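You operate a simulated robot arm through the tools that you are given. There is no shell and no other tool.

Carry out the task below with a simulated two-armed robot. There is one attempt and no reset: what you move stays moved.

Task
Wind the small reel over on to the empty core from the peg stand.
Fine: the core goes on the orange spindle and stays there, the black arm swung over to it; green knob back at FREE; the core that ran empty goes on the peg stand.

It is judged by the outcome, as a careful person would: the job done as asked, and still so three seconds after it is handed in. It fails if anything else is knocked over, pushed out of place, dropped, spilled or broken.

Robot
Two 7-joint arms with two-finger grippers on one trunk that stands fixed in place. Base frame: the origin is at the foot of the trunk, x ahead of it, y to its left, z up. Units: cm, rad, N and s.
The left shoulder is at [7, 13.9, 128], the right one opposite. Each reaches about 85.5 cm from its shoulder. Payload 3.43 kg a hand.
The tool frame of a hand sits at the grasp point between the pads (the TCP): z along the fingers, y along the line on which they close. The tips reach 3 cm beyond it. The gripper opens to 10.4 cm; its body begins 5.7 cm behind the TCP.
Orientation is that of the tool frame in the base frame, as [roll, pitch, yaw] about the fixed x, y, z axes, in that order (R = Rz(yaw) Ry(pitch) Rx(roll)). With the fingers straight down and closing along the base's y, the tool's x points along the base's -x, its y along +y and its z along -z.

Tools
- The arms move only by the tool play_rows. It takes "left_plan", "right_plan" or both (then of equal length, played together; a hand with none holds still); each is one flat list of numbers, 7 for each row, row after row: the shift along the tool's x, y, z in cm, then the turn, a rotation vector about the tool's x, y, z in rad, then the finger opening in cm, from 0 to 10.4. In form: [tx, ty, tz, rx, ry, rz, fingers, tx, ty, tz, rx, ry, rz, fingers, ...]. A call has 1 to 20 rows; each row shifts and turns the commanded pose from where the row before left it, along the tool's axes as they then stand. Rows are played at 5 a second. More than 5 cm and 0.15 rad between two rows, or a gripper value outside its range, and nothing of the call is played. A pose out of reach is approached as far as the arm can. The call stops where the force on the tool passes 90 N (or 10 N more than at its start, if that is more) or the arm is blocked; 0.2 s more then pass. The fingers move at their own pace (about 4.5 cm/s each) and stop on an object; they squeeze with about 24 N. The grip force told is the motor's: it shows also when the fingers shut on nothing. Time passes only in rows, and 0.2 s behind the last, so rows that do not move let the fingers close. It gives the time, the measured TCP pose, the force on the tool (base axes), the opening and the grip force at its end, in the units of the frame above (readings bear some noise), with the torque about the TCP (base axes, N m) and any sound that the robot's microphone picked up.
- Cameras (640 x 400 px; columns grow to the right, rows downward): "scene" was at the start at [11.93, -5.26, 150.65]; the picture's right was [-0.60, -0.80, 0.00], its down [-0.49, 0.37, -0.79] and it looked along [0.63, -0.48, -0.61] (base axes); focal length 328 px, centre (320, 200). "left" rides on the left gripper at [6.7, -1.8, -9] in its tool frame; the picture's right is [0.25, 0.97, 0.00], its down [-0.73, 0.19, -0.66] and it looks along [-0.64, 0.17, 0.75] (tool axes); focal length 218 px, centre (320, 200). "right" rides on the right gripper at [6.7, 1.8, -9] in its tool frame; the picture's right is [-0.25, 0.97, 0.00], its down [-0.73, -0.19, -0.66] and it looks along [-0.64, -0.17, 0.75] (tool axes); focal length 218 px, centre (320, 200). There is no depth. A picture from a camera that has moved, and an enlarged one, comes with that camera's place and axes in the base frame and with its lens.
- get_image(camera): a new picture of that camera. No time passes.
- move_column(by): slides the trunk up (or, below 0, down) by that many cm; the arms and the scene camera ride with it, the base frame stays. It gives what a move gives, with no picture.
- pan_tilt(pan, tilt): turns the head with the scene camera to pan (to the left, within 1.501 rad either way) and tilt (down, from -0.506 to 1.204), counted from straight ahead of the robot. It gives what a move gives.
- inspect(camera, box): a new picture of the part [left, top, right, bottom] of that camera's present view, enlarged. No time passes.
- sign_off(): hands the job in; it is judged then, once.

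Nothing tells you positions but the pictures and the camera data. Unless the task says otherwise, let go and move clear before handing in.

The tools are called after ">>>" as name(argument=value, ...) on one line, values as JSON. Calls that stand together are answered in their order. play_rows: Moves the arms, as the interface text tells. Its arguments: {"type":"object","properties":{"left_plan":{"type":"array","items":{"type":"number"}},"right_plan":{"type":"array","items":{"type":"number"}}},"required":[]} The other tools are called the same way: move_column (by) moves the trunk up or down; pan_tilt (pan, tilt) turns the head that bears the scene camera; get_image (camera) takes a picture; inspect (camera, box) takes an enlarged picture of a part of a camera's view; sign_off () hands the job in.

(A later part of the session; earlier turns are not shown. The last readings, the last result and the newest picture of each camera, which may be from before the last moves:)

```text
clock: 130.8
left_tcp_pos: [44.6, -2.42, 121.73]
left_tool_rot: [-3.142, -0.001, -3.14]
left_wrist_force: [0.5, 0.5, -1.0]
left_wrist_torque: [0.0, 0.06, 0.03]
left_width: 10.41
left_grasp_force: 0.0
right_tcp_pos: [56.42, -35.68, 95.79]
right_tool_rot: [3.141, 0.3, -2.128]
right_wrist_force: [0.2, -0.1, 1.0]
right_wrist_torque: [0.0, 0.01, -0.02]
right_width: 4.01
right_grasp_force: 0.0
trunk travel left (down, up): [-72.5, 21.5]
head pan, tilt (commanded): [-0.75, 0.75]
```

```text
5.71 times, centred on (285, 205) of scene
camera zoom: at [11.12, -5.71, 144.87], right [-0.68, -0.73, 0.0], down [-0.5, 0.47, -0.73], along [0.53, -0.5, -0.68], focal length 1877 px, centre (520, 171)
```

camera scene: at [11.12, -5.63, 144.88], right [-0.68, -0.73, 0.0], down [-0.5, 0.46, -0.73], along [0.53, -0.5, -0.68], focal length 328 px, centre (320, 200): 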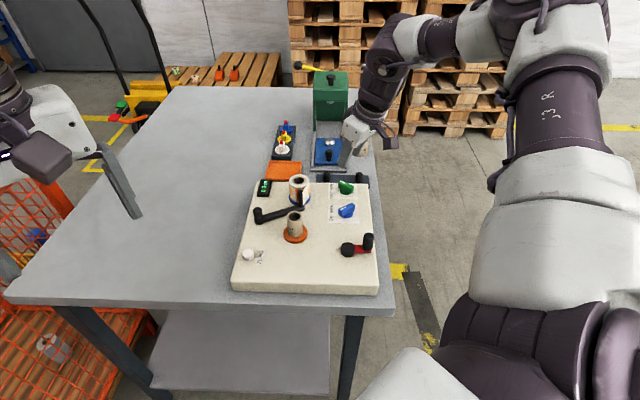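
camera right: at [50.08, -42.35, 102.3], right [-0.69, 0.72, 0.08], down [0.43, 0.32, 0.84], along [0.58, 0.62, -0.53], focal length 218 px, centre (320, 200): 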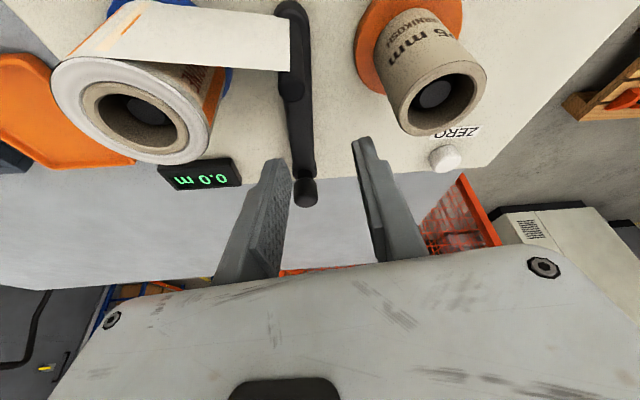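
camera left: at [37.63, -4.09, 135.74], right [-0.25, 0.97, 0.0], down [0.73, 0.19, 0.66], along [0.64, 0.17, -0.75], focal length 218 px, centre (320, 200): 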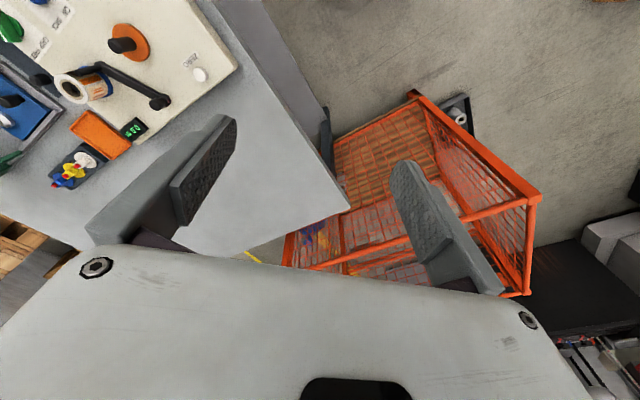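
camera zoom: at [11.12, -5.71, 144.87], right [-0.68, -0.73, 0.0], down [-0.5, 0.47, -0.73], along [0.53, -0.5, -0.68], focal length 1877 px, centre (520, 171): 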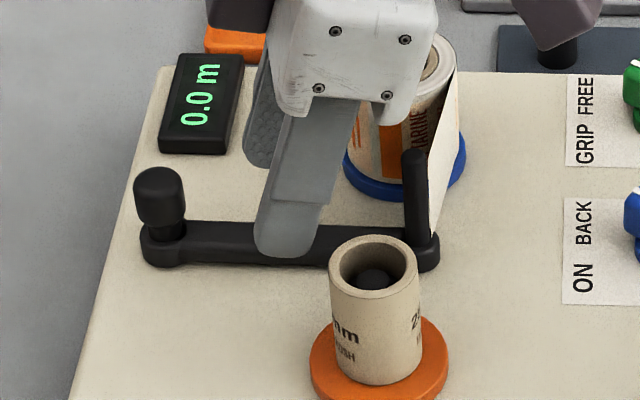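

Comparing pictures, the arm turns about its middle, with the knob end as its handle. It is now halfway, so I'll push the knob end outward to bring the post the rest of the way to the orange core.

>>> play_rows(right_plan=[-0.886, 0, -2.866, 0, 0, 0, 2, 0, 0, 0, 0.042, 0, 0.136, 0, 0, 0, 0, 0.042, 0, 0.136, 0, 0, 0, 0, 0.042, 0, 0.136, 0, 0, 0, 0, 0.042, 0, 0.136, 0, 0, 0, 0, 0.042, 0, 0.136, 0, 0, 0, 0, 0.042, 0, 0.136, 0, 0, 0, 0, 0, 0, 0, 0])

>>> inspect(camera="right", box=[160, 0, 480, 200])

>>> inspect(camera="left", box=[30, 20, 190, 120])

```text
clock: 132.6
left_tcp_pos: [44.32, -2.41, 121.8]
left_tool_rot: [3.14, 0.001, -3.141]
left_wrist_force: [-0.2, 0.3, 0.6]
left_wrist_torque: [-0.03, -0.01, 0.02]
left_width: 10.4
left_grasp_force: 0.1
right_tcp_pos: [56.6, -35.6, 98.75]
right_tool_rot: [3.139, 0.298, -2.983]
right_wrist_force: [-0.1, 0.0, -0.3]
right_wrist_torque: [-0.02, 0.01, -0.03]
right_width: 0.01
right_grasp_force: 24.5
trunk travel left (down, up): [-72.5, 21.5]
head pan, tilt (commanded): [-0.75, 0.75]
```

```text
2.00 times, centred on (320, 100) of right
camera zoom: at [47.18, -35.25, 105.31], right [0.09, 0.99, 0.08], down [0.53, -0.11, 0.84], along [0.85, -0.03, -0.53], focal length 436 px, centre (320, 400)
```

zoom: 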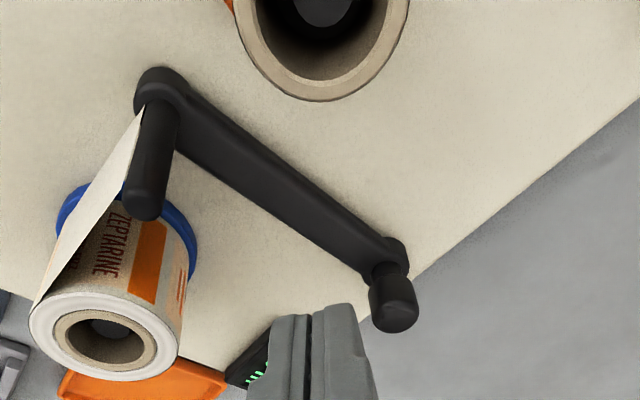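

```text
4.00 times, centred on (110, 70) of left
camera zoom: at [37.63, -4.1, 130.74], right [-0.25, 0.97, 0.0], down [0.73, 0.19, 0.66], along [0.64, 0.17, -0.75], focal length 873 px, centre (1160, 720)
```

zoom: 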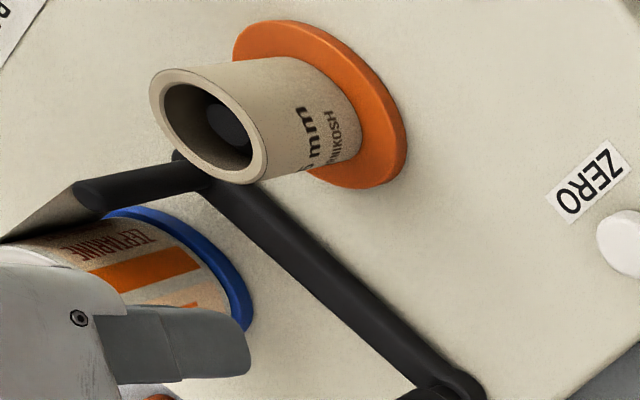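

>>> play_rows(right_plan=[-1.33, 2.46, 0.41, 0, 0, 0, 0, -1.33, 2.46, 0.41, 0, 0, 0, 0, 0.6, 0, 1.95, 0, 0, 0, 0, 0, 0, 0, 0, 0, 0, 0])

>>> get_image(camera="right")

>>> inspect(camera="scene", box=[230, 150, 330, 250])

>>> inspect(camera="left", box=[30, 20, 190, 120])

```text
clock: 133.6
left_tcp_pos: [44.48, -2.54, 121.81]
left_tool_rot: [-3.141, 0.0, 3.14]
left_wrist_force: [0.3, 0.2, -0.5]
left_wrist_torque: [-0.01, -0.01, -0.05]
left_width: 10.43
left_grasp_force: 0.0
right_tcp_pos: [58.42, -30.23, 96.78]
right_tool_rot: [3.14, 0.297, -2.982]
right_wrist_force: [-0.1, -0.3, 0.2]
right_wrist_torque: [-0.02, 0.03, -0.05]
right_width: 0.0
right_grasp_force: 24.1
trunk travel left (down, up): [-72.5, 21.5]
head pan, tilt (commanded): [-0.75, 0.75]
```

```text
taken
camera right: at [49.1, -29.9, 103.38], right [0.08, 0.99, 0.08], down [0.53, -0.11, 0.84], along [0.85, -0.03, -0.53], focal length 218 px, centre (320, 200)
```

right: 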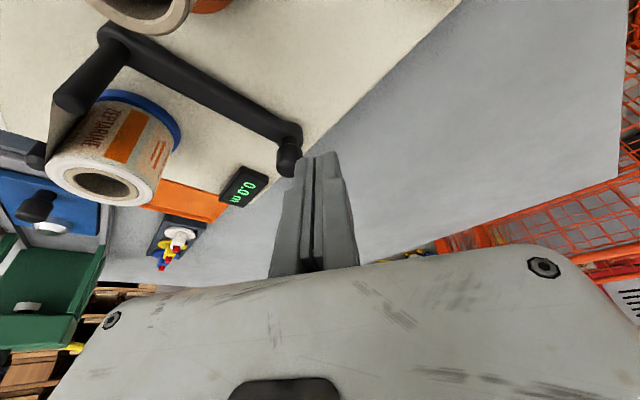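

```text
4.00 times, centred on (280, 200) of scene
camera zoom: at [11.1, -5.67, 144.88], right [-0.68, -0.73, 0.0], down [-0.5, 0.47, -0.73], along [0.53, -0.5, -0.68], focal length 1314 px, centre (480, 200)
```

zoom: 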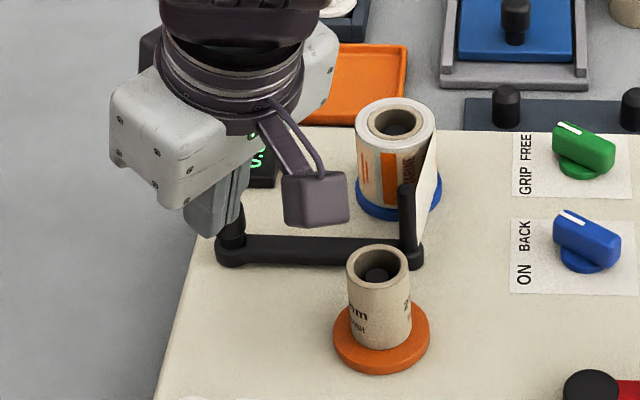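

```text
4.00 times, centred on (110, 70) of left
camera zoom: at [37.62, -4.07, 130.75], right [-0.25, 0.97, 0.0], down [0.73, 0.19, 0.66], along [0.64, 0.17, -0.75], focal length 873 px, centre (1160, 720)
```

zoom: 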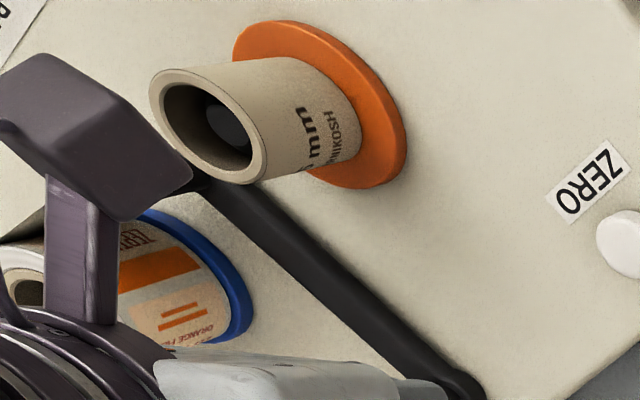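

>>> play_rows(right_plan=[0.47, 0, 1.53, 0, 0, 0, 0, 0.47, 0, 1.53, 0, 0, 0, 0, -0.196, -0.283, 0.06, 0, 0, 0, 0, -0.196, -0.283, 0.06, 0, 0, 0, 0, -0.196, -0.283, 0.06, 0, 0, 0, 0, -0.16, -0.3, 0.05, 0, 0, 0, 0, 0, 0, 0, 0, 0, 0, 0])

>>> inspect(camera="scene", box=[230, 150, 330, 250])

>>> get_image(camera="right")

```text
clock: 135.2
left_tcp_pos: [44.42, -2.45, 121.73]
left_tool_rot: [-3.141, -0.001, -3.141]
left_wrist_force: [0.1, 0.2, -0.4]
left_wrist_torque: [-0.01, 0.0, 0.04]
left_width: 10.41
left_grasp_force: 0.0
right_tcp_pos: [59.32, -31.38, 93.64]
right_tool_rot: [3.14, 0.298, -2.982]
right_wrist_force: [0.2, 1.3, -0.4]
right_wrist_torque: [0.0, -0.01, 0.0]
right_width: 0.0
right_grasp_force: 24.3
trunk travel left (down, up): [-72.5, 21.5]
head pan, tilt (commanded): [-0.75, 0.75]
```

```text
4.00 times, centred on (280, 200) of scene
camera zoom: at [11.11, -5.67, 144.87], right [-0.68, -0.73, 0.0], down [-0.5, 0.47, -0.73], along [0.53, -0.5, -0.68], focal length 1314 px, centre (480, 200)
```

zoom: 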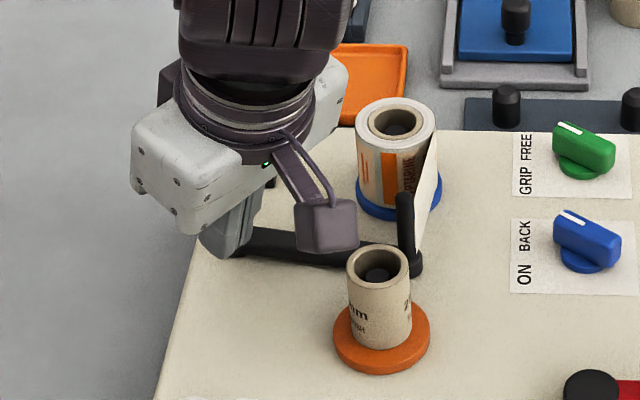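

```text
taken
camera right: at [50.12, -31.01, 100.24], right [0.08, 0.99, 0.08], down [0.53, -0.11, 0.84], along [0.84, -0.03, -0.53], focal length 218 px, centre (320, 200)
```

right: 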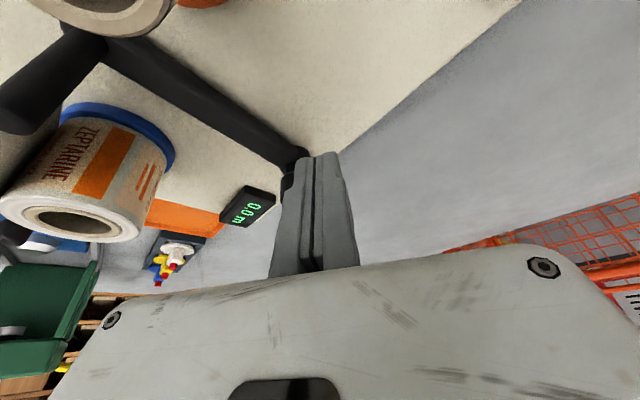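

The arm moves easily with the knob end. I'll keep pushing around its arc.

>>> play_rows(right_plan=[-0.13, -0.32, 0.04, 0, 0, 0, 0, -0.12, -0.327, 0.037, 0, 0, 0, 0, -0.1, -0.33, 0.03, 0, 0, 0, 0, 0, 0, 0, 0, 0, 0, 0])

>>> play_rows(right_plan=[-0.08, -0.34, 0.025, 0, 0, 0, 0, -0.07, -0.34, 0.02, 0, 0, 0, 0, 0, 0, 0, 0, 0, 0, 0])

>>> inspect(camera="scene", box=[230, 150, 330, 250])

>>> inspect(camera="left", box=[0, 0, 160, 100])

```text
clock: 136.2
left_tcp_pos: [44.47, -2.52, 121.81]
left_tool_rot: [3.141, 0.001, -3.141]
left_wrist_force: [0.1, 0.0, 0.5]
left_wrist_torque: [-0.03, -0.03, -0.02]
left_width: 10.37
left_grasp_force: 0.1
right_tcp_pos: [59.93, -32.16, 93.53]
right_tool_rot: [3.14, 0.299, -2.982]
right_wrist_force: [-0.2, -0.1, -0.3]
right_wrist_torque: [0.03, -0.03, 0.0]
right_width: 0.0
right_grasp_force: 23.7
trunk travel left (down, up): [-72.5, 21.5]
head pan, tilt (commanded): [-0.75, 0.75]
```

```text
clock: 136.9
left_tcp_pos: [44.45, -2.35, 121.74]
left_tool_rot: [-3.141, 0.0, 3.142]
left_wrist_force: [-0.1, -0.1, -0.2]
left_wrist_torque: [-0.01, 0.02, 0.02]
left_width: 10.42
left_grasp_force: 0.1
right_tcp_pos: [60.18, -32.91, 93.57]
right_tool_rot: [3.139, 0.299, -2.98]
right_wrist_force: [0.8, -0.4, -0.6]
right_wrist_torque: [-0.06, 0.0, 0.02]
right_width: 0.0
right_grasp_force: 23.7
trunk travel left (down, up): [-72.5, 21.5]
head pan, tilt (commanded): [-0.75, 0.75]
```

```text
4.00 times, centred on (280, 200) of scene
camera zoom: at [11.11, -5.67, 144.87], right [-0.68, -0.73, 0.0], down [-0.5, 0.47, -0.73], along [0.53, -0.5, -0.68], focal length 1314 px, centre (480, 200)
```

zoom: 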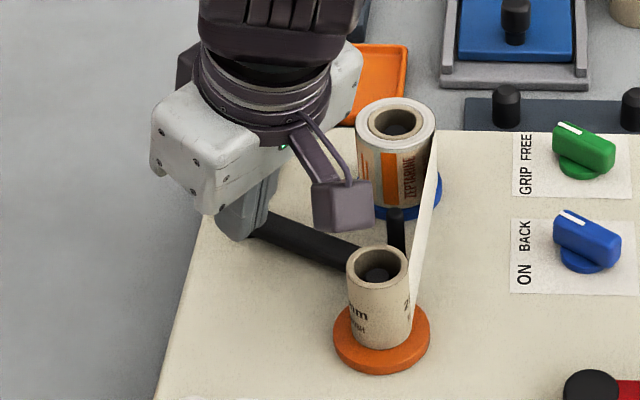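

```text
4.00 times, centred on (80, 50) of left
camera zoom: at [37.63, -4.06, 130.75], right [-0.25, 0.97, 0.0], down [0.73, 0.19, 0.66], along [0.64, 0.17, -0.75], focal length 873 px, centre (1280, 800)
```

zoom: 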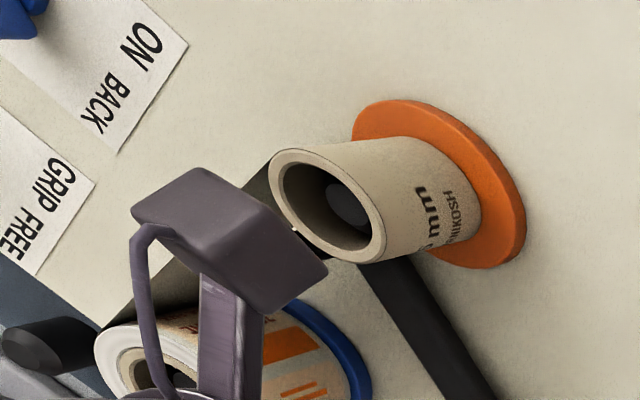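

The tape now runs from the reel across to the orange core. I'll nudge the arm a little further to make sure it is fully over.

>>> play_rows(right_plan=[-0.06, -0.34, 0.02, 0, 0, 0, 0, -0.05, -0.34, 0.015, 0, 0, 0, 0, 0, 0, 0, 0, 0, 0, 0])

>>> inspect(camera="scene", box=[230, 150, 330, 250])

>>> get_image(camera="right")

```text
clock: 137.8
left_tcp_pos: [44.24, -1.94, 121.73]
left_tool_rot: [-3.139, 0.002, -3.141]
left_wrist_force: [-0.1, 0.2, 0.1]
left_wrist_torque: [-0.02, 0.01, -0.01]
left_width: 10.41
left_grasp_force: 0.1
right_tcp_pos: [60.16, -33.03, 93.48]
right_tool_rot: [3.137, 0.294, -2.976]
right_wrist_force: [-13.4, 26.7, -9.9]
right_wrist_torque: [0.51, 0.39, 0.37]
right_width: 0.02
right_grasp_force: 24.1
trunk travel left (down, up): [-72.5, 21.5]
head pan, tilt (commanded): [-0.75, 0.75]
```

```text
4.00 times, centred on (280, 200) of scene
camera zoom: at [10.96, -5.15, 144.89], right [-0.68, -0.73, 0.0], down [-0.5, 0.46, -0.73], along [0.54, -0.5, -0.68], focal length 1314 px, centre (480, 200)
```

zoom: 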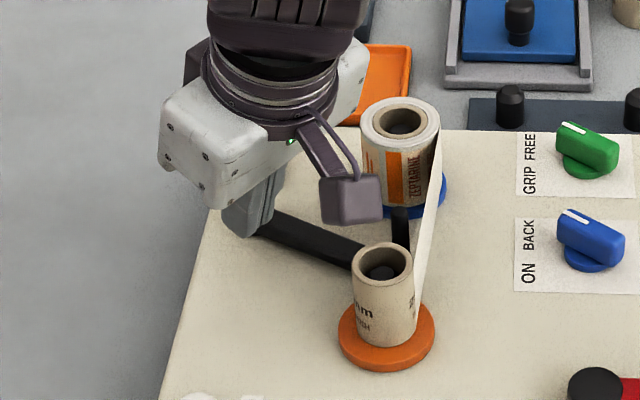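

```text
taken
camera right: at [50.93, -32.75, 100.13], right [0.08, 0.99, 0.08], down [0.53, -0.11, 0.84], along [0.84, -0.02, -0.54], focal length 218 px, centre (320, 200)
```

right: 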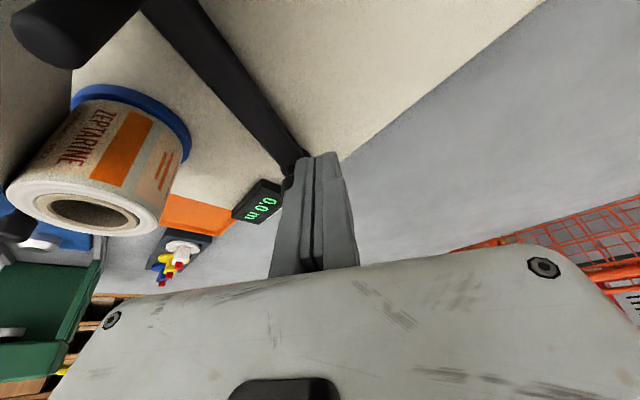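

The arm reached its end stop. I'll ease off, lift clear and look at the whole panel.

>>> play_rows(right_plan=[0.1, 0.7, -0.03, 0, 0, 0, 0, 0.2, 0.7, -0.06, 0, 0, 0, 0, -0.886, 0, -2.866, 0, 0, 0, 0, -0.886, 0, -2.866, 0, 0, 0, 0, 0, 0, 0, 0, 0, 0, 0])

>>> inspect(camera="right", box=[60, 0, 380, 200])

>>> inspect(camera="scene", box=[230, 150, 400, 270])

>>> inspect(camera="left", box=[0, 0, 200, 130])

```text
clock: 138.9
left_tcp_pos: [44.48, -2.5, 121.85]
left_tool_rot: [3.141, 0.0, 3.142]
left_wrist_force: [0.4, -0.4, -0.5]
left_wrist_torque: [0.04, 0.0, 0.01]
left_width: 10.39
left_grasp_force: 0.0
right_tcp_pos: [60.23, -32.34, 99.33]
right_tool_rot: [3.14, 0.299, -2.982]
right_wrist_force: [0.6, 0.6, 0.3]
right_wrist_torque: [0.02, -0.01, 0.01]
right_width: 0.0
right_grasp_force: 23.7
trunk travel left (down, up): [-72.5, 21.5]
head pan, tilt (commanded): [-0.75, 0.75]
```

```text
2.00 times, centred on (220, 100) of right
camera zoom: at [50.82, -31.92, 105.96], right [0.08, 0.99, 0.08], down [0.53, -0.11, 0.84], along [0.84, -0.03, -0.53], focal length 436 px, centre (520, 400)
```

zoom: 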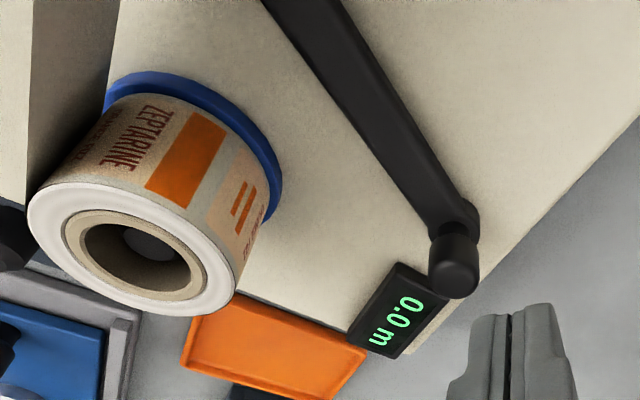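

```text
3.33 times, centred on (315, 210) of scene
camera zoom: at [11.16, -5.78, 144.86], right [-0.68, -0.73, 0.0], down [-0.5, 0.47, -0.73], along [0.53, -0.5, -0.68], focal length 1095 px, centre (337, 167)
```

zoom: 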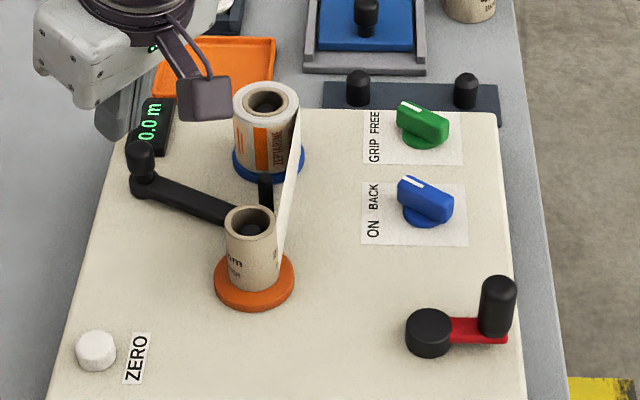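

```text
3.08 times, centred on (100, 65) of left
camera zoom: at [37.68, -4.17, 130.73], right [-0.25, 0.97, 0.0], down [0.73, 0.19, 0.66], along [0.64, 0.17, -0.75], focal length 672 px, centre (997, 615)
```

zoom: 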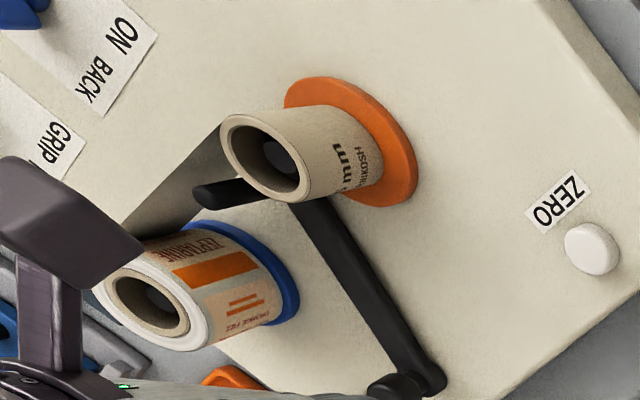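

The arm is over and the tape is led to the core. Next I'll put blue back to ON, then green to GRIP, and then wind.

>>> play_rows(right_plan=[2.55, -2.14, -1.08, 0, 0, 0, 0, 2.55, -2.14, -1.08, 0, 0, 0, 0, 2.55, -2.14, -1.08, 0, 0, 0, 1, 2.55, -2.14, -1.08, 0, 0, 0, 3.6, 2.55, -2.14, -1.08, 0, 0, 0, 3.6, 2.55, -2.14, -1.08, 0, 0, 0, 3.6, 0, 0, 0, 0, 0, 0, 3.6])

>>> inspect(camera="right", box=[220, 0, 420, 140])

```text
clock: 140.6
left_tcp_pos: [44.5, -2.31, 121.6]
left_tool_rot: [3.141, 0.001, 3.141]
left_wrist_force: [0.3, -0.4, -0.3]
left_wrist_torque: [0.0, 0.01, 0.02]
left_width: 10.4
left_grasp_force: 0.1
right_tcp_pos: [45.51, -47.78, 101.17]
right_tool_rot: [3.141, 0.299, -2.982]
right_wrist_force: [0.1, -0.6, -0.1]
right_wrist_torque: [-0.04, 0.0, 0.01]
right_width: 3.57
right_grasp_force: 0.1
trunk travel left (down, up): [-72.5, 21.5]
head pan, tilt (commanded): [-0.75, 0.75]
```

```text
2.86 times, centred on (320, 70) of right
camera zoom: at [36.24, -47.46, 107.78], right [0.08, 0.99, 0.08], down [0.53, -0.11, 0.84], along [0.84, -0.03, -0.53], focal length 624 px, centre (320, 571)
```

zoom: 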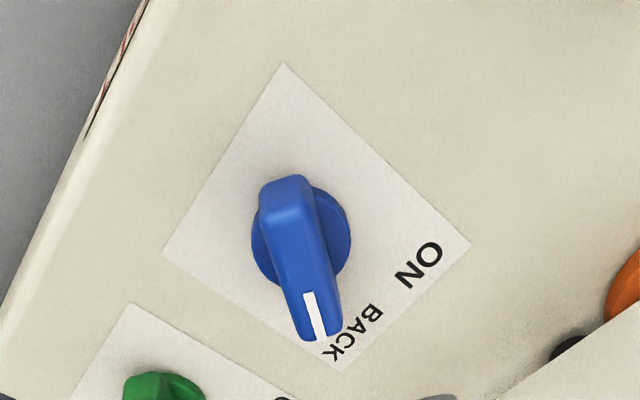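

>>> play_rows(right_plan=[0.64, 0.03, 2.55, 0, 0, 0, 3.6, 0.64, 0.03, 2.55, 0, 0, 0, 3.6, 0.6, 0.03, 2.5, 0, 0, 0, 3.6, 0, 0, 0, 0, 0, 0, 3.6])

>>> inspect(camera="right", box=[240, 80, 400, 220])

```text
clock: 141.6
left_tcp_pos: [44.45, -2.51, 121.77]
left_tool_rot: [-3.141, 0.0, -3.14]
left_wrist_force: [0.5, 0.5, 0.9]
left_wrist_torque: [0.0, 0.01, -0.03]
left_width: 10.41
left_grasp_force: 0.1
right_tcp_pos: [45.88, -47.42, 93.36]
right_tool_rot: [3.141, 0.299, -2.98]
right_wrist_force: [-0.4, 0.1, 0.5]
right_wrist_torque: [0.04, 0.0, 0.0]
right_width: 3.58
right_grasp_force: 0.1
trunk travel left (down, up): [-72.5, 21.5]
head pan, tilt (commanded): [-0.75, 0.75]
```

```text
2.86 times, centred on (320, 150) of right
camera zoom: at [36.63, -46.99, 99.9], right [0.08, 0.99, 0.08], down [0.53, -0.11, 0.84], along [0.85, -0.03, -0.53], focal length 624 px, centre (320, 343)
```

zoom: 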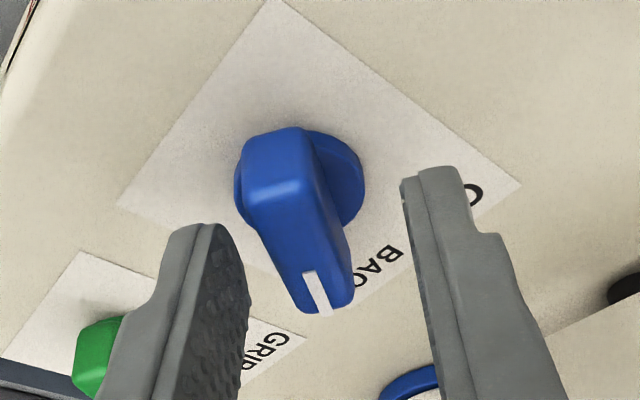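

>>> play_rows(right_plan=[0, -0.1, 0, 0, 0, 0, 2.4, 0, 0, 0, 0, 0, 0, 0.8, 0, 0, 0, 0, 0, 0, 0.8, 0, 0, 0, 0, 0, 0, 0.8, 0.008, -0.115, 0, -0.0414, 0, -0.1338, 0.8, 0.008, -0.115, 0, -0.0414, 0, -0.1338, 0.8, 0.008, -0.115, 0, -0.0414, 0, -0.1338, 0.8, 0.008, -0.115, 0, -0.0414, 0, -0.1338, 0.8, 0.008, -0.115, 0, -0.0414, 0, -0.1338, 0.8, 0.008, -0.115, 0, -0.0414, 0, -0.1338, 0.8, 0.008, -0.115, 0, -0.0414, 0, -0.1338, 0.8, 0, 0, 0, 0, 0, 0, 0.8])

>>> inspect(camera="right", box=[200, 60, 440, 220])

```text
clock: 144.2
left_tcp_pos: [44.63, -2.57, 121.72]
left_tool_rot: [3.141, -0.001, 3.141]
left_wrist_force: [0.0, -0.3, 0.6]
left_wrist_torque: [0.02, -0.01, 0.0]
left_width: 10.37
left_grasp_force: 0.0
right_tcp_pos: [46.54, -48.37, 93.24]
right_tool_rot: [3.14, 0.301, -2.0]
right_wrist_force: [6.2, -12.2, 3.6]
right_wrist_torque: [-0.13, -0.21, -0.03]
right_width: 1.46
right_grasp_force: 45.2
trunk travel left (down, up): [-72.5, 21.5]
head pan, tilt (commanded): [-0.75, 0.75]
```

```text
2.50 times, centred on (320, 140) of right
camera zoom: at [41.14, -55.8, 99.8], right [-0.78, 0.62, 0.08], down [0.38, 0.38, 0.84], along [0.49, 0.69, -0.53], focal length 546 px, centre (320, 350)
```

zoom: 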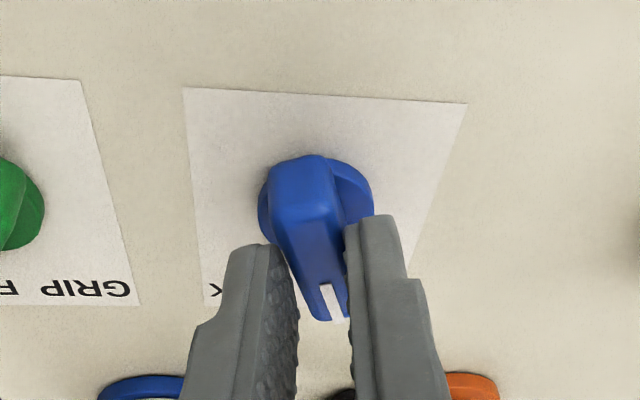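

>>> play_rows(right_plan=[0.008, -0.05, 0, -0.031, 0, -0.1, 0.8, 0.008, -0.07, 0, -0.031, 0, -0.1, 0.8, 0, 0, 0, 0, 0, 0, 0.8])

>>> inspect(camera="right", box=[200, 60, 440, 220])

```text
clock: 144.9
left_tcp_pos: [44.62, -2.66, 121.72]
left_tool_rot: [3.139, -0.001, 3.141]
left_wrist_force: [0.5, 0.0, 0.3]
left_wrist_torque: [0.01, 0.01, -0.01]
left_width: 10.39
left_grasp_force: 0.1
right_tcp_pos: [46.73, -48.24, 93.13]
right_tool_rot: [3.138, 0.304, -1.788]
right_wrist_force: [11.1, -11.9, 2.5]
right_wrist_torque: [0.01, -0.36, -0.06]
right_width: 1.51
right_grasp_force: 45.4
trunk travel left (down, up): [-72.5, 21.5]
head pan, tilt (commanded): [-0.75, 0.75]
```

```text
2.50 times, centred on (320, 140) of right
camera zoom: at [42.98, -56.8, 99.8], right [-0.89, 0.45, 0.08], down [0.3, 0.45, 0.84], along [0.34, 0.78, -0.53], focal length 546 px, centre (320, 350)
```

zoom: 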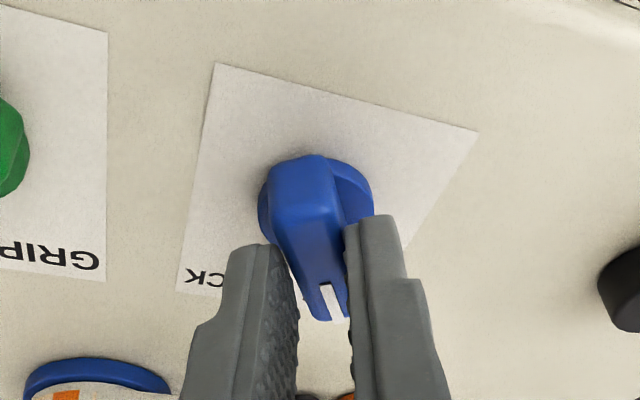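

>>> play_rows(right_plan=[0, 0, 0, -0.018, 0, -0.057, 0.8, 0, 0, 0, 0, 0, 0, 0.8])

>>> play_rows(right_plan=[0, 0, 0, 0, 0, 0, 2.4, 0, 0, 0, 0, 0, 0, 3.8, 0, 0, 0, 0, 0, 0, 3.8, -0.59, 0, -1.91, 0, 0, 0, 3.8, -0.886, 0, -2.866, 0, 0, 0, 3.8, -0.886, 0, -2.866, 0, 0, 0, 3.6, 0, 0, 0, 0, 0, 0, 3.6])

>>> inspect(camera="right", box=[160, 0, 480, 200])

>>> inspect(camera="scene", box=[300, 160, 390, 230])

```text
clock: 145.6
left_tcp_pos: [44.6, -2.49, 121.66]
left_tool_rot: [3.138, -0.003, -3.14]
left_wrist_force: [-0.1, -0.4, 0.5]
left_wrist_torque: [0.01, -0.01, 0.0]
left_width: 10.42
left_grasp_force: 0.0
right_tcp_pos: [46.67, -48.32, 93.29]
right_tool_rot: [3.138, 0.302, -1.731]
right_wrist_force: [13.6, -8.7, 1.9]
right_wrist_torque: [-0.16, -0.31, -1.16]
right_width: 1.45
right_grasp_force: 45.2
trunk travel left (down, up): [-72.5, 21.5]
head pan, tilt (commanded): [-0.75, 0.75]
```

```text
clock: 147.2
left_tcp_pos: [44.44, -2.42, 121.8]
left_tool_rot: [-3.141, 0.0, -3.141]
left_wrist_force: [0.3, 0.6, 0.7]
left_wrist_torque: [0.0, -0.03, -0.01]
left_width: 10.39
left_grasp_force: 0.1
right_tcp_pos: [46.47, -48.63, 101.45]
right_tool_rot: [3.137, 0.303, -1.732]
right_wrist_force: [0.4, 0.7, -0.1]
right_wrist_torque: [0.03, 0.02, -0.02]
right_width: 3.6
right_grasp_force: 0.0
trunk travel left (down, up): [-72.5, 21.5]
head pan, tilt (commanded): [-0.75, 0.75]
```

```text
2.00 times, centred on (320, 100) of right
camera zoom: at [43.31, -57.1, 108.12], right [-0.92, 0.39, 0.08], down [0.27, 0.46, 0.84], along [0.29, 0.79, -0.53], focal length 436 px, centre (320, 400)
```

zoom: 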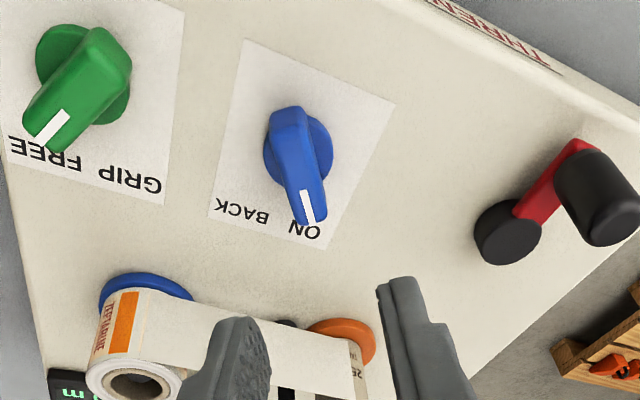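

```text
5.71 times, centred on (345, 195) of scene
camera zoom: at [11.13, -5.73, 144.87], right [-0.68, -0.73, 0.0], down [-0.5, 0.47, -0.73], along [0.53, -0.5, -0.68], focal length 1877 px, centre (177, 229)
```

zoom: 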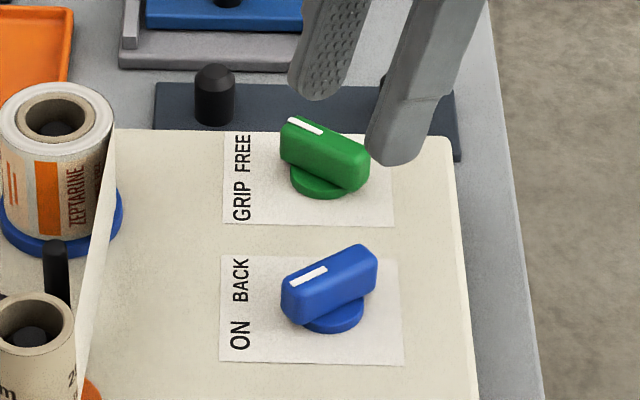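

Blue is back at ON, against its stop. Now green to GRIP.

>>> play_rows(right_plan=[0, 0, 0, 0.0414, 0, 0.1338, 3.6, 0, 0, 0, 0.0414, 0, 0.1338, 3.6, 0, 0, 0, 0.0414, 0, 0.1338, 3.6, 0, 0, 0, 0.0414, 0, 0.1338, 3.6, 0, 0, 0, 0.0414, 0, 0.1338, 3.6, 0, 0, 0, 0.0414, 0, 0.1338, 3.6, 0, 0, 0, 0.0414, 0, 0.1338, 3.6, 0, 0, 0, 0.0414, 0, 0.1338, 3.6, 0, 0, 0, 0.0414, 0, 0.1338, 3.6, -2.23, -2.77, 0.69, 0, 0, 0, 3.6, -2.23, -2.77, 0.69, 0, 0, 0, 3.6, 0.79, 0, 2.56, 0, 0, 0, 3.6, 0.5, 0, 1.6, 0, 0, 0, 3.6, 0, 0, 0, 0, 0, 0, 3.6])

>>> inspect(camera="right", box=[220, 40, 420, 200])

```text
clock: 150.2
left_tcp_pos: [44.43, -2.28, 121.81]
left_tool_rot: [3.141, -0.002, 3.141]
left_wrist_force: [0.2, 0.1, 0.2]
left_wrist_torque: [-0.01, -0.01, -0.02]
left_width: 10.43
left_grasp_force: 0.1
right_tcp_pos: [52.1, -52.98, 97.09]
right_tool_rot: [3.139, 0.299, -2.994]
right_wrist_force: [-0.5, -0.4, -0.4]
right_wrist_torque: [-0.01, -0.02, 0.0]
right_width: 3.58
right_grasp_force: 0.1
trunk travel left (down, up): [-72.5, 21.5]
head pan, tilt (commanded): [-0.75, 0.75]
```

```text
2.50 times, centred on (320, 120) of right
camera zoom: at [42.76, -52.51, 103.64], right [0.09, 0.99, 0.08], down [0.53, -0.11, 0.84], along [0.84, -0.04, -0.53], focal length 546 px, centre (320, 400)
```

zoom: 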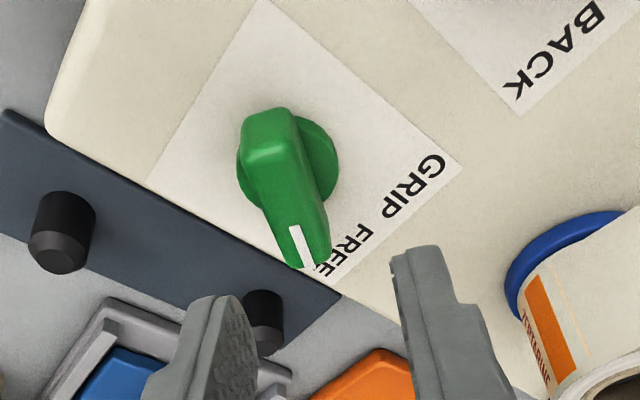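

>>> play_rows(right_plan=[0.665, -0.2, 1.73, 0, 0, 0, 3.6, 0.665, -0.2, 1.73, 0, 0, 0, 3.6, 0, 0, 0, 0, 0, 0, 3.6, 0, 0, 0, 0, 0, 0, 2.4, 0, 0, 0, 0, 0, 0, 0.8, 0, 0, 0, 0, 0, 0, 0.8, 0, 0, 0, 0, 0, 0, 0.8])

>>> inspect(camera="right", box=[240, 80, 400, 220])

```text
clock: 151.8
left_tcp_pos: [44.44, -2.65, 121.7]
left_tool_rot: [3.14, 0.0, -3.142]
left_wrist_force: [0.3, 1.1, 0.5]
left_wrist_torque: [-0.04, -0.03, -0.01]
left_width: 10.4
left_grasp_force: 0.0
right_tcp_pos: [51.82, -53.51, 93.42]
right_tool_rot: [3.138, 0.299, -2.994]
right_wrist_force: [4.0, -12.4, 3.2]
right_wrist_torque: [-0.24, -0.17, 0.77]
right_width: 1.48
right_grasp_force: 45.2
trunk travel left (down, up): [-72.5, 21.5]
head pan, tilt (commanded): [-0.75, 0.75]
```

```text
2.86 times, centred on (320, 150) of right
camera zoom: at [42.47, -53.09, 100.0], right [0.09, 0.99, 0.08], down [0.53, -0.11, 0.84], along [0.84, -0.04, -0.53], focal length 624 px, centre (320, 343)
```

zoom: 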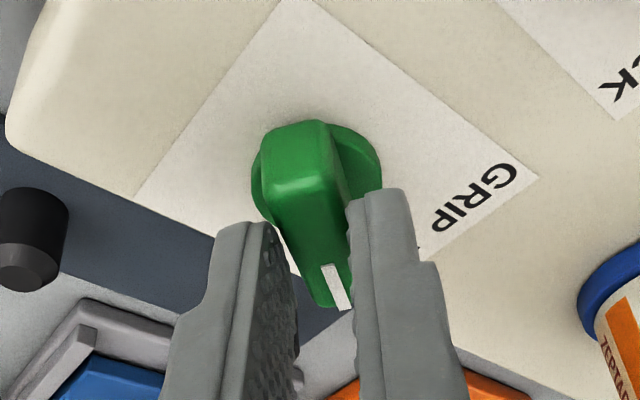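

>>> play_rows(right_plan=[0.008, -0.115, 0, -0.0414, 0, -0.1338, 0.8, 0.008, -0.115, 0, -0.0414, 0, -0.1338, 0.8, 0.008, -0.115, 0, -0.0414, 0, -0.1338, 0.8, 0.008, -0.115, 0, -0.0414, 0, -0.1338, 0.8, 0.008, -0.115, 0, -0.0414, 0, -0.1338, 0.8, 0.008, -0.115, 0, -0.0414, 0, -0.1338, 0.8, 0.008, -0.115, 0, -0.0414, 0, -0.1338, 0.8, 0.008, -0.115, 0, -0.0414, 0, -0.1338, 0.8, 0, 0, 0, 0, 0, 0, 0.8])

>>> inspect(camera="right", box=[200, 60, 440, 220])

```text
clock: 153.8
left_tcp_pos: [44.25, -2.31, 121.9]
left_tool_rot: [-3.141, 0.003, -3.141]
left_wrist_force: [0.5, -0.2, -0.1]
left_wrist_torque: [-0.02, -0.01, 0.0]
left_width: 10.4
left_grasp_force: 0.1
right_tcp_pos: [52.39, -54.24, 93.27]
right_tool_rot: [-3.14, 0.299, -1.868]
right_wrist_force: [9.3, -16.4, 23.0]
right_wrist_torque: [-0.11, -0.26, -0.06]
right_width: 1.48
right_grasp_force: 45.4
trunk travel left (down, up): [-72.5, 21.5]
head pan, tilt (commanded): [-0.75, 0.75]
```

```text
2.50 times, centred on (320, 140) of right
camera zoom: at [47.97, -62.37, 99.97], right [-0.85, 0.52, 0.07], down [0.33, 0.42, 0.84], along [0.4, 0.74, -0.53], focal length 546 px, centre (320, 350)
```

zoom: 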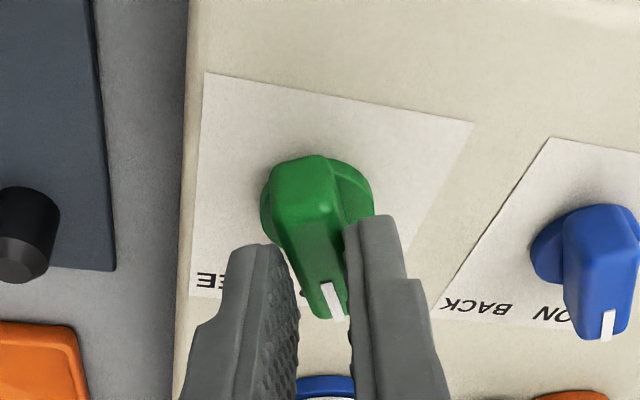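

>>> play_rows(right_plan=[-0.03, -0.03, -0.1, -0.027, 0, -0.088, 0.8, 0, 0, 0, 0, 0, 0, 0.8])

>>> inspect(camera="right", box=[200, 60, 440, 220])

```text
clock: 154.3
left_tcp_pos: [44.59, -2.47, 121.76]
left_tool_rot: [3.139, -0.001, 3.141]
left_wrist_force: [-0.2, 0.3, -0.8]
left_wrist_torque: [0.0, 0.0, -0.01]
left_width: 10.42
left_grasp_force: 0.1
right_tcp_pos: [52.47, -54.26, 93.48]
right_tool_rot: [-3.138, 0.301, -1.777]
right_wrist_force: [17.2, -15.6, 17.2]
right_wrist_torque: [0.27, -0.51, -0.14]
right_width: 1.48
right_grasp_force: 45.0
trunk travel left (down, up): [-72.5, 21.5]
head pan, tilt (commanded): [-0.75, 0.75]
```

```text
2.50 times, centred on (320, 140) of right
camera zoom: at [48.82, -62.75, 99.98], right [-0.9, 0.44, 0.07], down [0.29, 0.45, 0.84], along [0.33, 0.78, -0.53], focal length 546 px, centre (320, 350)
```

zoom: 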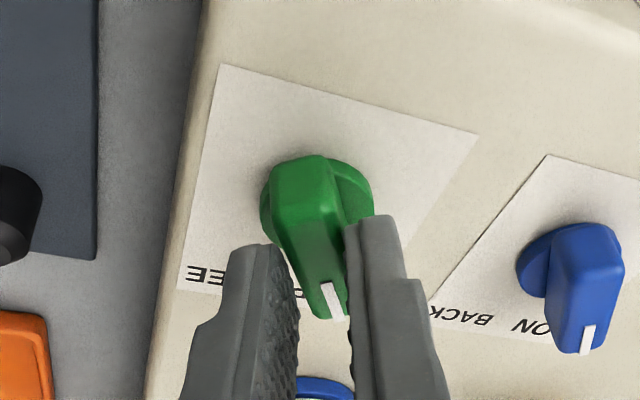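

>>> play_rows(right_plan=[0, 0, 0, -0.009, 0, -0.029, 0.8, 0, 0, 0, 0, 0, 0, 0.8])

>>> play_rows(right_plan=[0, 0, 0, 0, 0, 0, 2.4, 0, 0, 0, 0, 0, 0, 3.8, 0, 0, 0, 0, 0, 0, 3.8, -0.59, 0, -1.91, 0, 0, 0, 3.8, -0.886, 0, -2.866, 0, 0, 0, 3.8, -0.886, 0, -2.866, 0, 0, 0, 3.6, 0, 0, 0, 0, 0, 0, 3.6])

>>> inspect(camera="right", box=[160, 0, 480, 200])

>>> inspect(camera="scene", box=[300, 160, 390, 230])

```text
clock: 154.9
left_tcp_pos: [44.74, -2.51, 121.69]
left_tool_rot: [3.14, -0.002, 3.141]
left_wrist_force: [0.4, 0.0, -0.1]
left_wrist_torque: [0.01, -0.02, -0.03]
left_width: 10.39
left_grasp_force: 0.0
right_tcp_pos: [52.54, -54.34, 93.44]
right_tool_rot: [-3.139, 0.297, -1.746]
right_wrist_force: [24.9, -16.1, 11.4]
right_wrist_torque: [0.55, -0.71, -0.22]
right_width: 1.45
right_grasp_force: 45.2
right hand out of reach, approached as far as the arm can: row 1
trunk travel left (down, up): [-72.5, 21.5]
head pan, tilt (commanded): [-0.75, 0.75]
```

```text
clock: 156.6
left_tcp_pos: [44.46, -2.37, 121.79]
left_tool_rot: [3.142, 0.0, -3.141]
left_wrist_force: [0.2, -0.6, 0.4]
left_wrist_torque: [-0.01, -0.01, -0.02]
left_width: 10.38
left_grasp_force: 0.1
right_tcp_pos: [51.77, -54.24, 101.52]
right_tool_rot: [3.138, 0.3, -1.748]
right_wrist_force: [0.3, 0.8, 0.0]
right_wrist_torque: [-0.04, 0.03, 0.0]
right_width: 3.59
right_grasp_force: 0.1
trunk travel left (down, up): [-72.5, 21.5]
head pan, tilt (commanded): [-0.75, 0.75]
```

```text
2.00 times, centred on (320, 100) of right
camera zoom: at [48.45, -62.84, 108.16], right [-0.91, 0.41, 0.08], down [0.28, 0.46, 0.84], along [0.31, 0.79, -0.53], focal length 436 px, centre (320, 400)
```

zoom: 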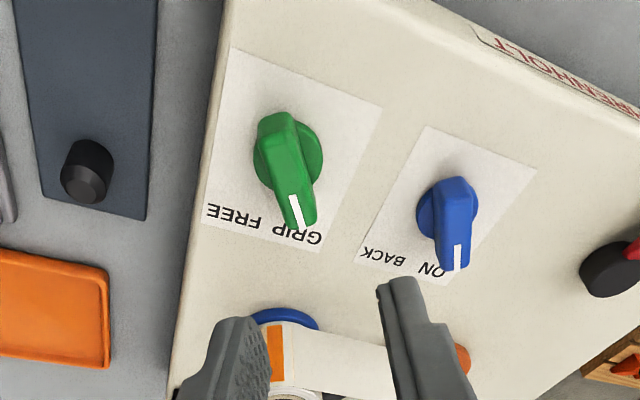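

```text
5.71 times, centred on (345, 195) of scene
camera zoom: at [11.13, -5.73, 144.87], right [-0.68, -0.73, 0.0], down [-0.5, 0.47, -0.73], along [0.53, -0.5, -0.68], focal length 1877 px, centre (177, 229)
```

zoom: 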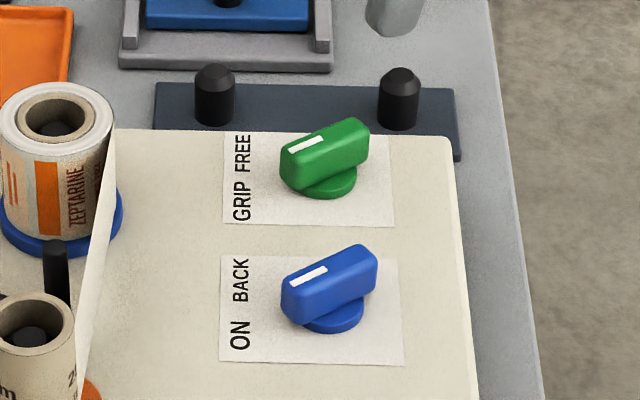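

Green is at GRIP. Now the crank: I'll bring the hand over its handle.

>>> play_rows(right_plan=[0, 0, 0, 0.0414, 0, 0.1338, 3.6, 0, 0, 0, 0.0414, 0, 0.1338, 3.6, 0, 0, 0, 0.0414, 0, 0.1338, 3.6, 0, 0, 0, 0.0414, 0, 0.1338, 3.6, 0, 0, 0, 0.0414, 0, 0.1338, 3.6, 0, 0, 0, 0.0414, 0, 0.1338, 3.6, 0, 0, 0, 0.0414, 0, 0.1338, 3.6, 0, 0, 0, 0.0414, 0, 0.1338, 4.5, 0, 0, 0, 0.034, 0, 0.11, 4.5, 2.66, 2.73, -0.92, 0, 0, 0, 4.5, 2.66, 2.73, -0.92, 0, 0, 0, 4.5, 2.66, 2.73, -0.92, 0, 0, 0, 4.5, 2.66, 2.73, -0.92, 0, 0, 0, 4.5, 2.66, 2.73, -0.92, 0, 0, 0, 4.5, 0, 0, 0, 0, 0, 0, 4.5])

>>> get_image(camera="right")

>>> get_image(camera="scene")

```text
clock: 159.8
left_tcp_pos: [44.49, -2.4, 121.81]
left_tool_rot: [-3.141, -0.001, -3.141]
left_wrist_force: [0.0, -0.5, -0.3]
left_wrist_torque: [0.02, -0.02, 0.02]
left_width: 10.43
left_grasp_force: 0.1
right_tcp_pos: [36.17, -42.94, 101.9]
right_tool_rot: [3.14, 0.296, -2.985]
right_wrist_force: [-0.2, 0.8, -0.5]
right_wrist_torque: [0.02, -0.02, -0.01]
right_width: 4.48
right_grasp_force: 0.1
trunk travel left (down, up): [-72.5, 21.5]
head pan, tilt (commanded): [-0.75, 0.75]
```

```text
taken
camera right: at [26.89, -42.5, 108.53], right [0.09, 0.99, 0.08], down [0.53, -0.11, 0.84], along [0.84, -0.03, -0.54], focal length 218 px, centre (320, 200)
```

right: 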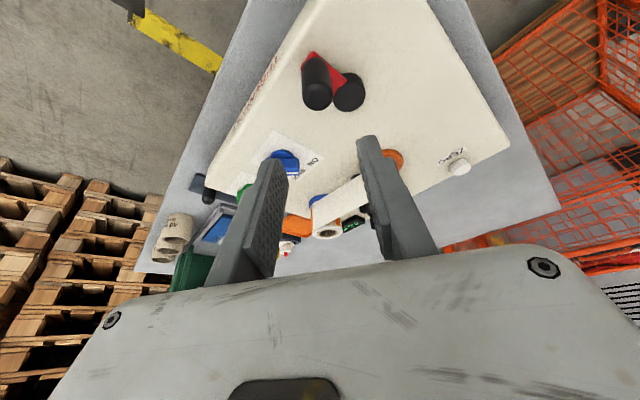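

```text
taken
camera scene: at [11.2, -5.69, 144.86], right [-0.68, -0.73, 0.0], down [-0.5, 0.47, -0.73], along [0.53, -0.5, -0.68], focal length 328 px, centre (320, 200)
```

scene: 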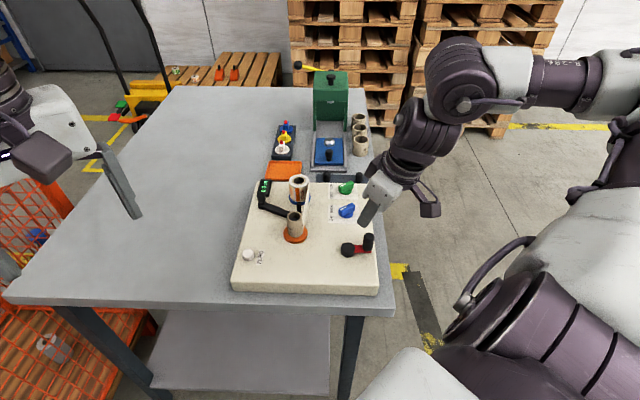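

>>> inspect(camera="right", box=[270, 30, 400, 130])

>>> inspect(camera="scene", box=[330, 200, 400, 270])

```text
4.00 times, centred on (335, 80) of right
camera zoom: at [26.89, -42.5, 108.53], right [0.09, 0.99, 0.08], down [0.53, -0.11, 0.84], along [0.84, -0.03, -0.54], focal length 873 px, centre (260, 680)
```

zoom: 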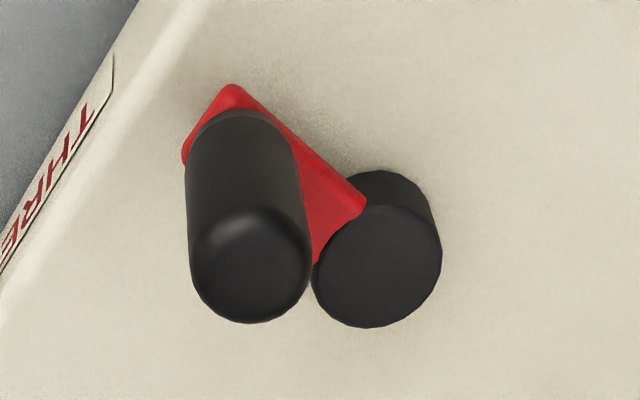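

```text
5.71 times, centred on (365, 235) of scene
camera zoom: at [11.2, -5.69, 144.86], right [-0.68, -0.73, 0.0], down [-0.5, 0.47, -0.73], along [0.53, -0.5, -0.68], focal length 1877 px, centre (63, 0)
```

zoom: 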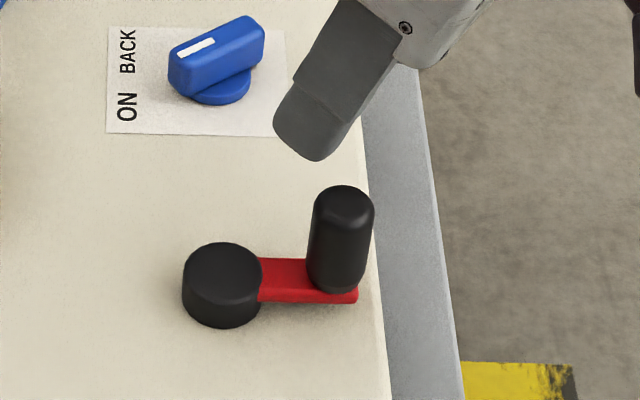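

>>> play_rows(right_plan=[0.89, 0.147, 2.41, 0, 0, 0, 4.5, 0.89, 0.147, 2.41, 0, 0, 0, 4.5, 0.6, 0.14, 1.5, 0, 0, 0, 4.5, 0, 0, 0, 0, 0, 0, 4.5])

>>> get_image(camera="right")

>>> inspect(camera="scene", box=[330, 200, 400, 270])

```text
clock: 160.8
left_tcp_pos: [44.33, -2.45, 121.78]
left_tool_rot: [3.14, 0.001, -3.141]
left_wrist_force: [-0.3, -0.8, 0.8]
left_wrist_torque: [-0.02, -0.02, 0.0]
left_width: 10.4
left_grasp_force: 0.0
right_tcp_pos: [35.65, -42.1, 95.45]
right_tool_rot: [3.14, 0.298, -2.984]
right_wrist_force: [0.4, -0.6, -0.9]
right_wrist_torque: [0.0, 0.03, -0.01]
right_width: 4.49
right_grasp_force: 0.1
trunk travel left (down, up): [-72.5, 21.5]
head pan, tilt (commanded): [-0.75, 0.75]
```

```text
taken
camera right: at [26.3, -41.8, 101.96], right [0.09, 0.99, 0.08], down [0.53, -0.11, 0.84], along [0.84, -0.03, -0.53], focal length 218 px, centre (320, 200)
```

right: 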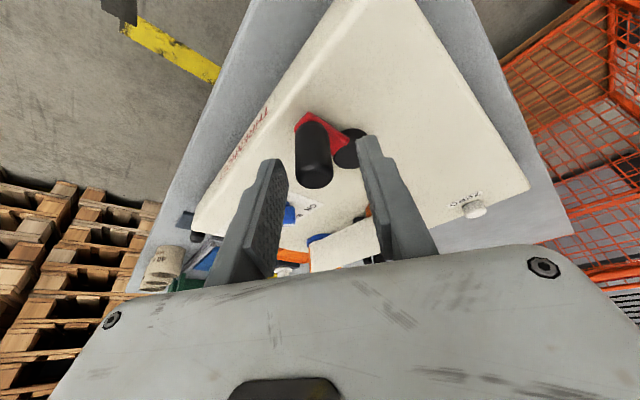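

```text
5.71 times, centred on (365, 235) of scene
camera zoom: at [11.08, -5.69, 144.88], right [-0.68, -0.73, 0.0], down [-0.5, 0.47, -0.73], along [0.53, -0.5, -0.68], focal length 1877 px, centre (63, 0)
```

zoom: 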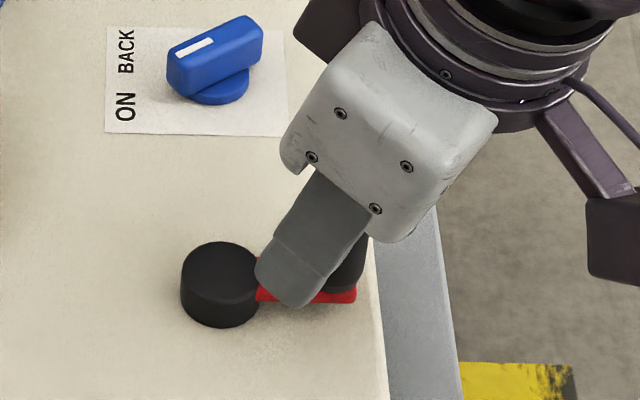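

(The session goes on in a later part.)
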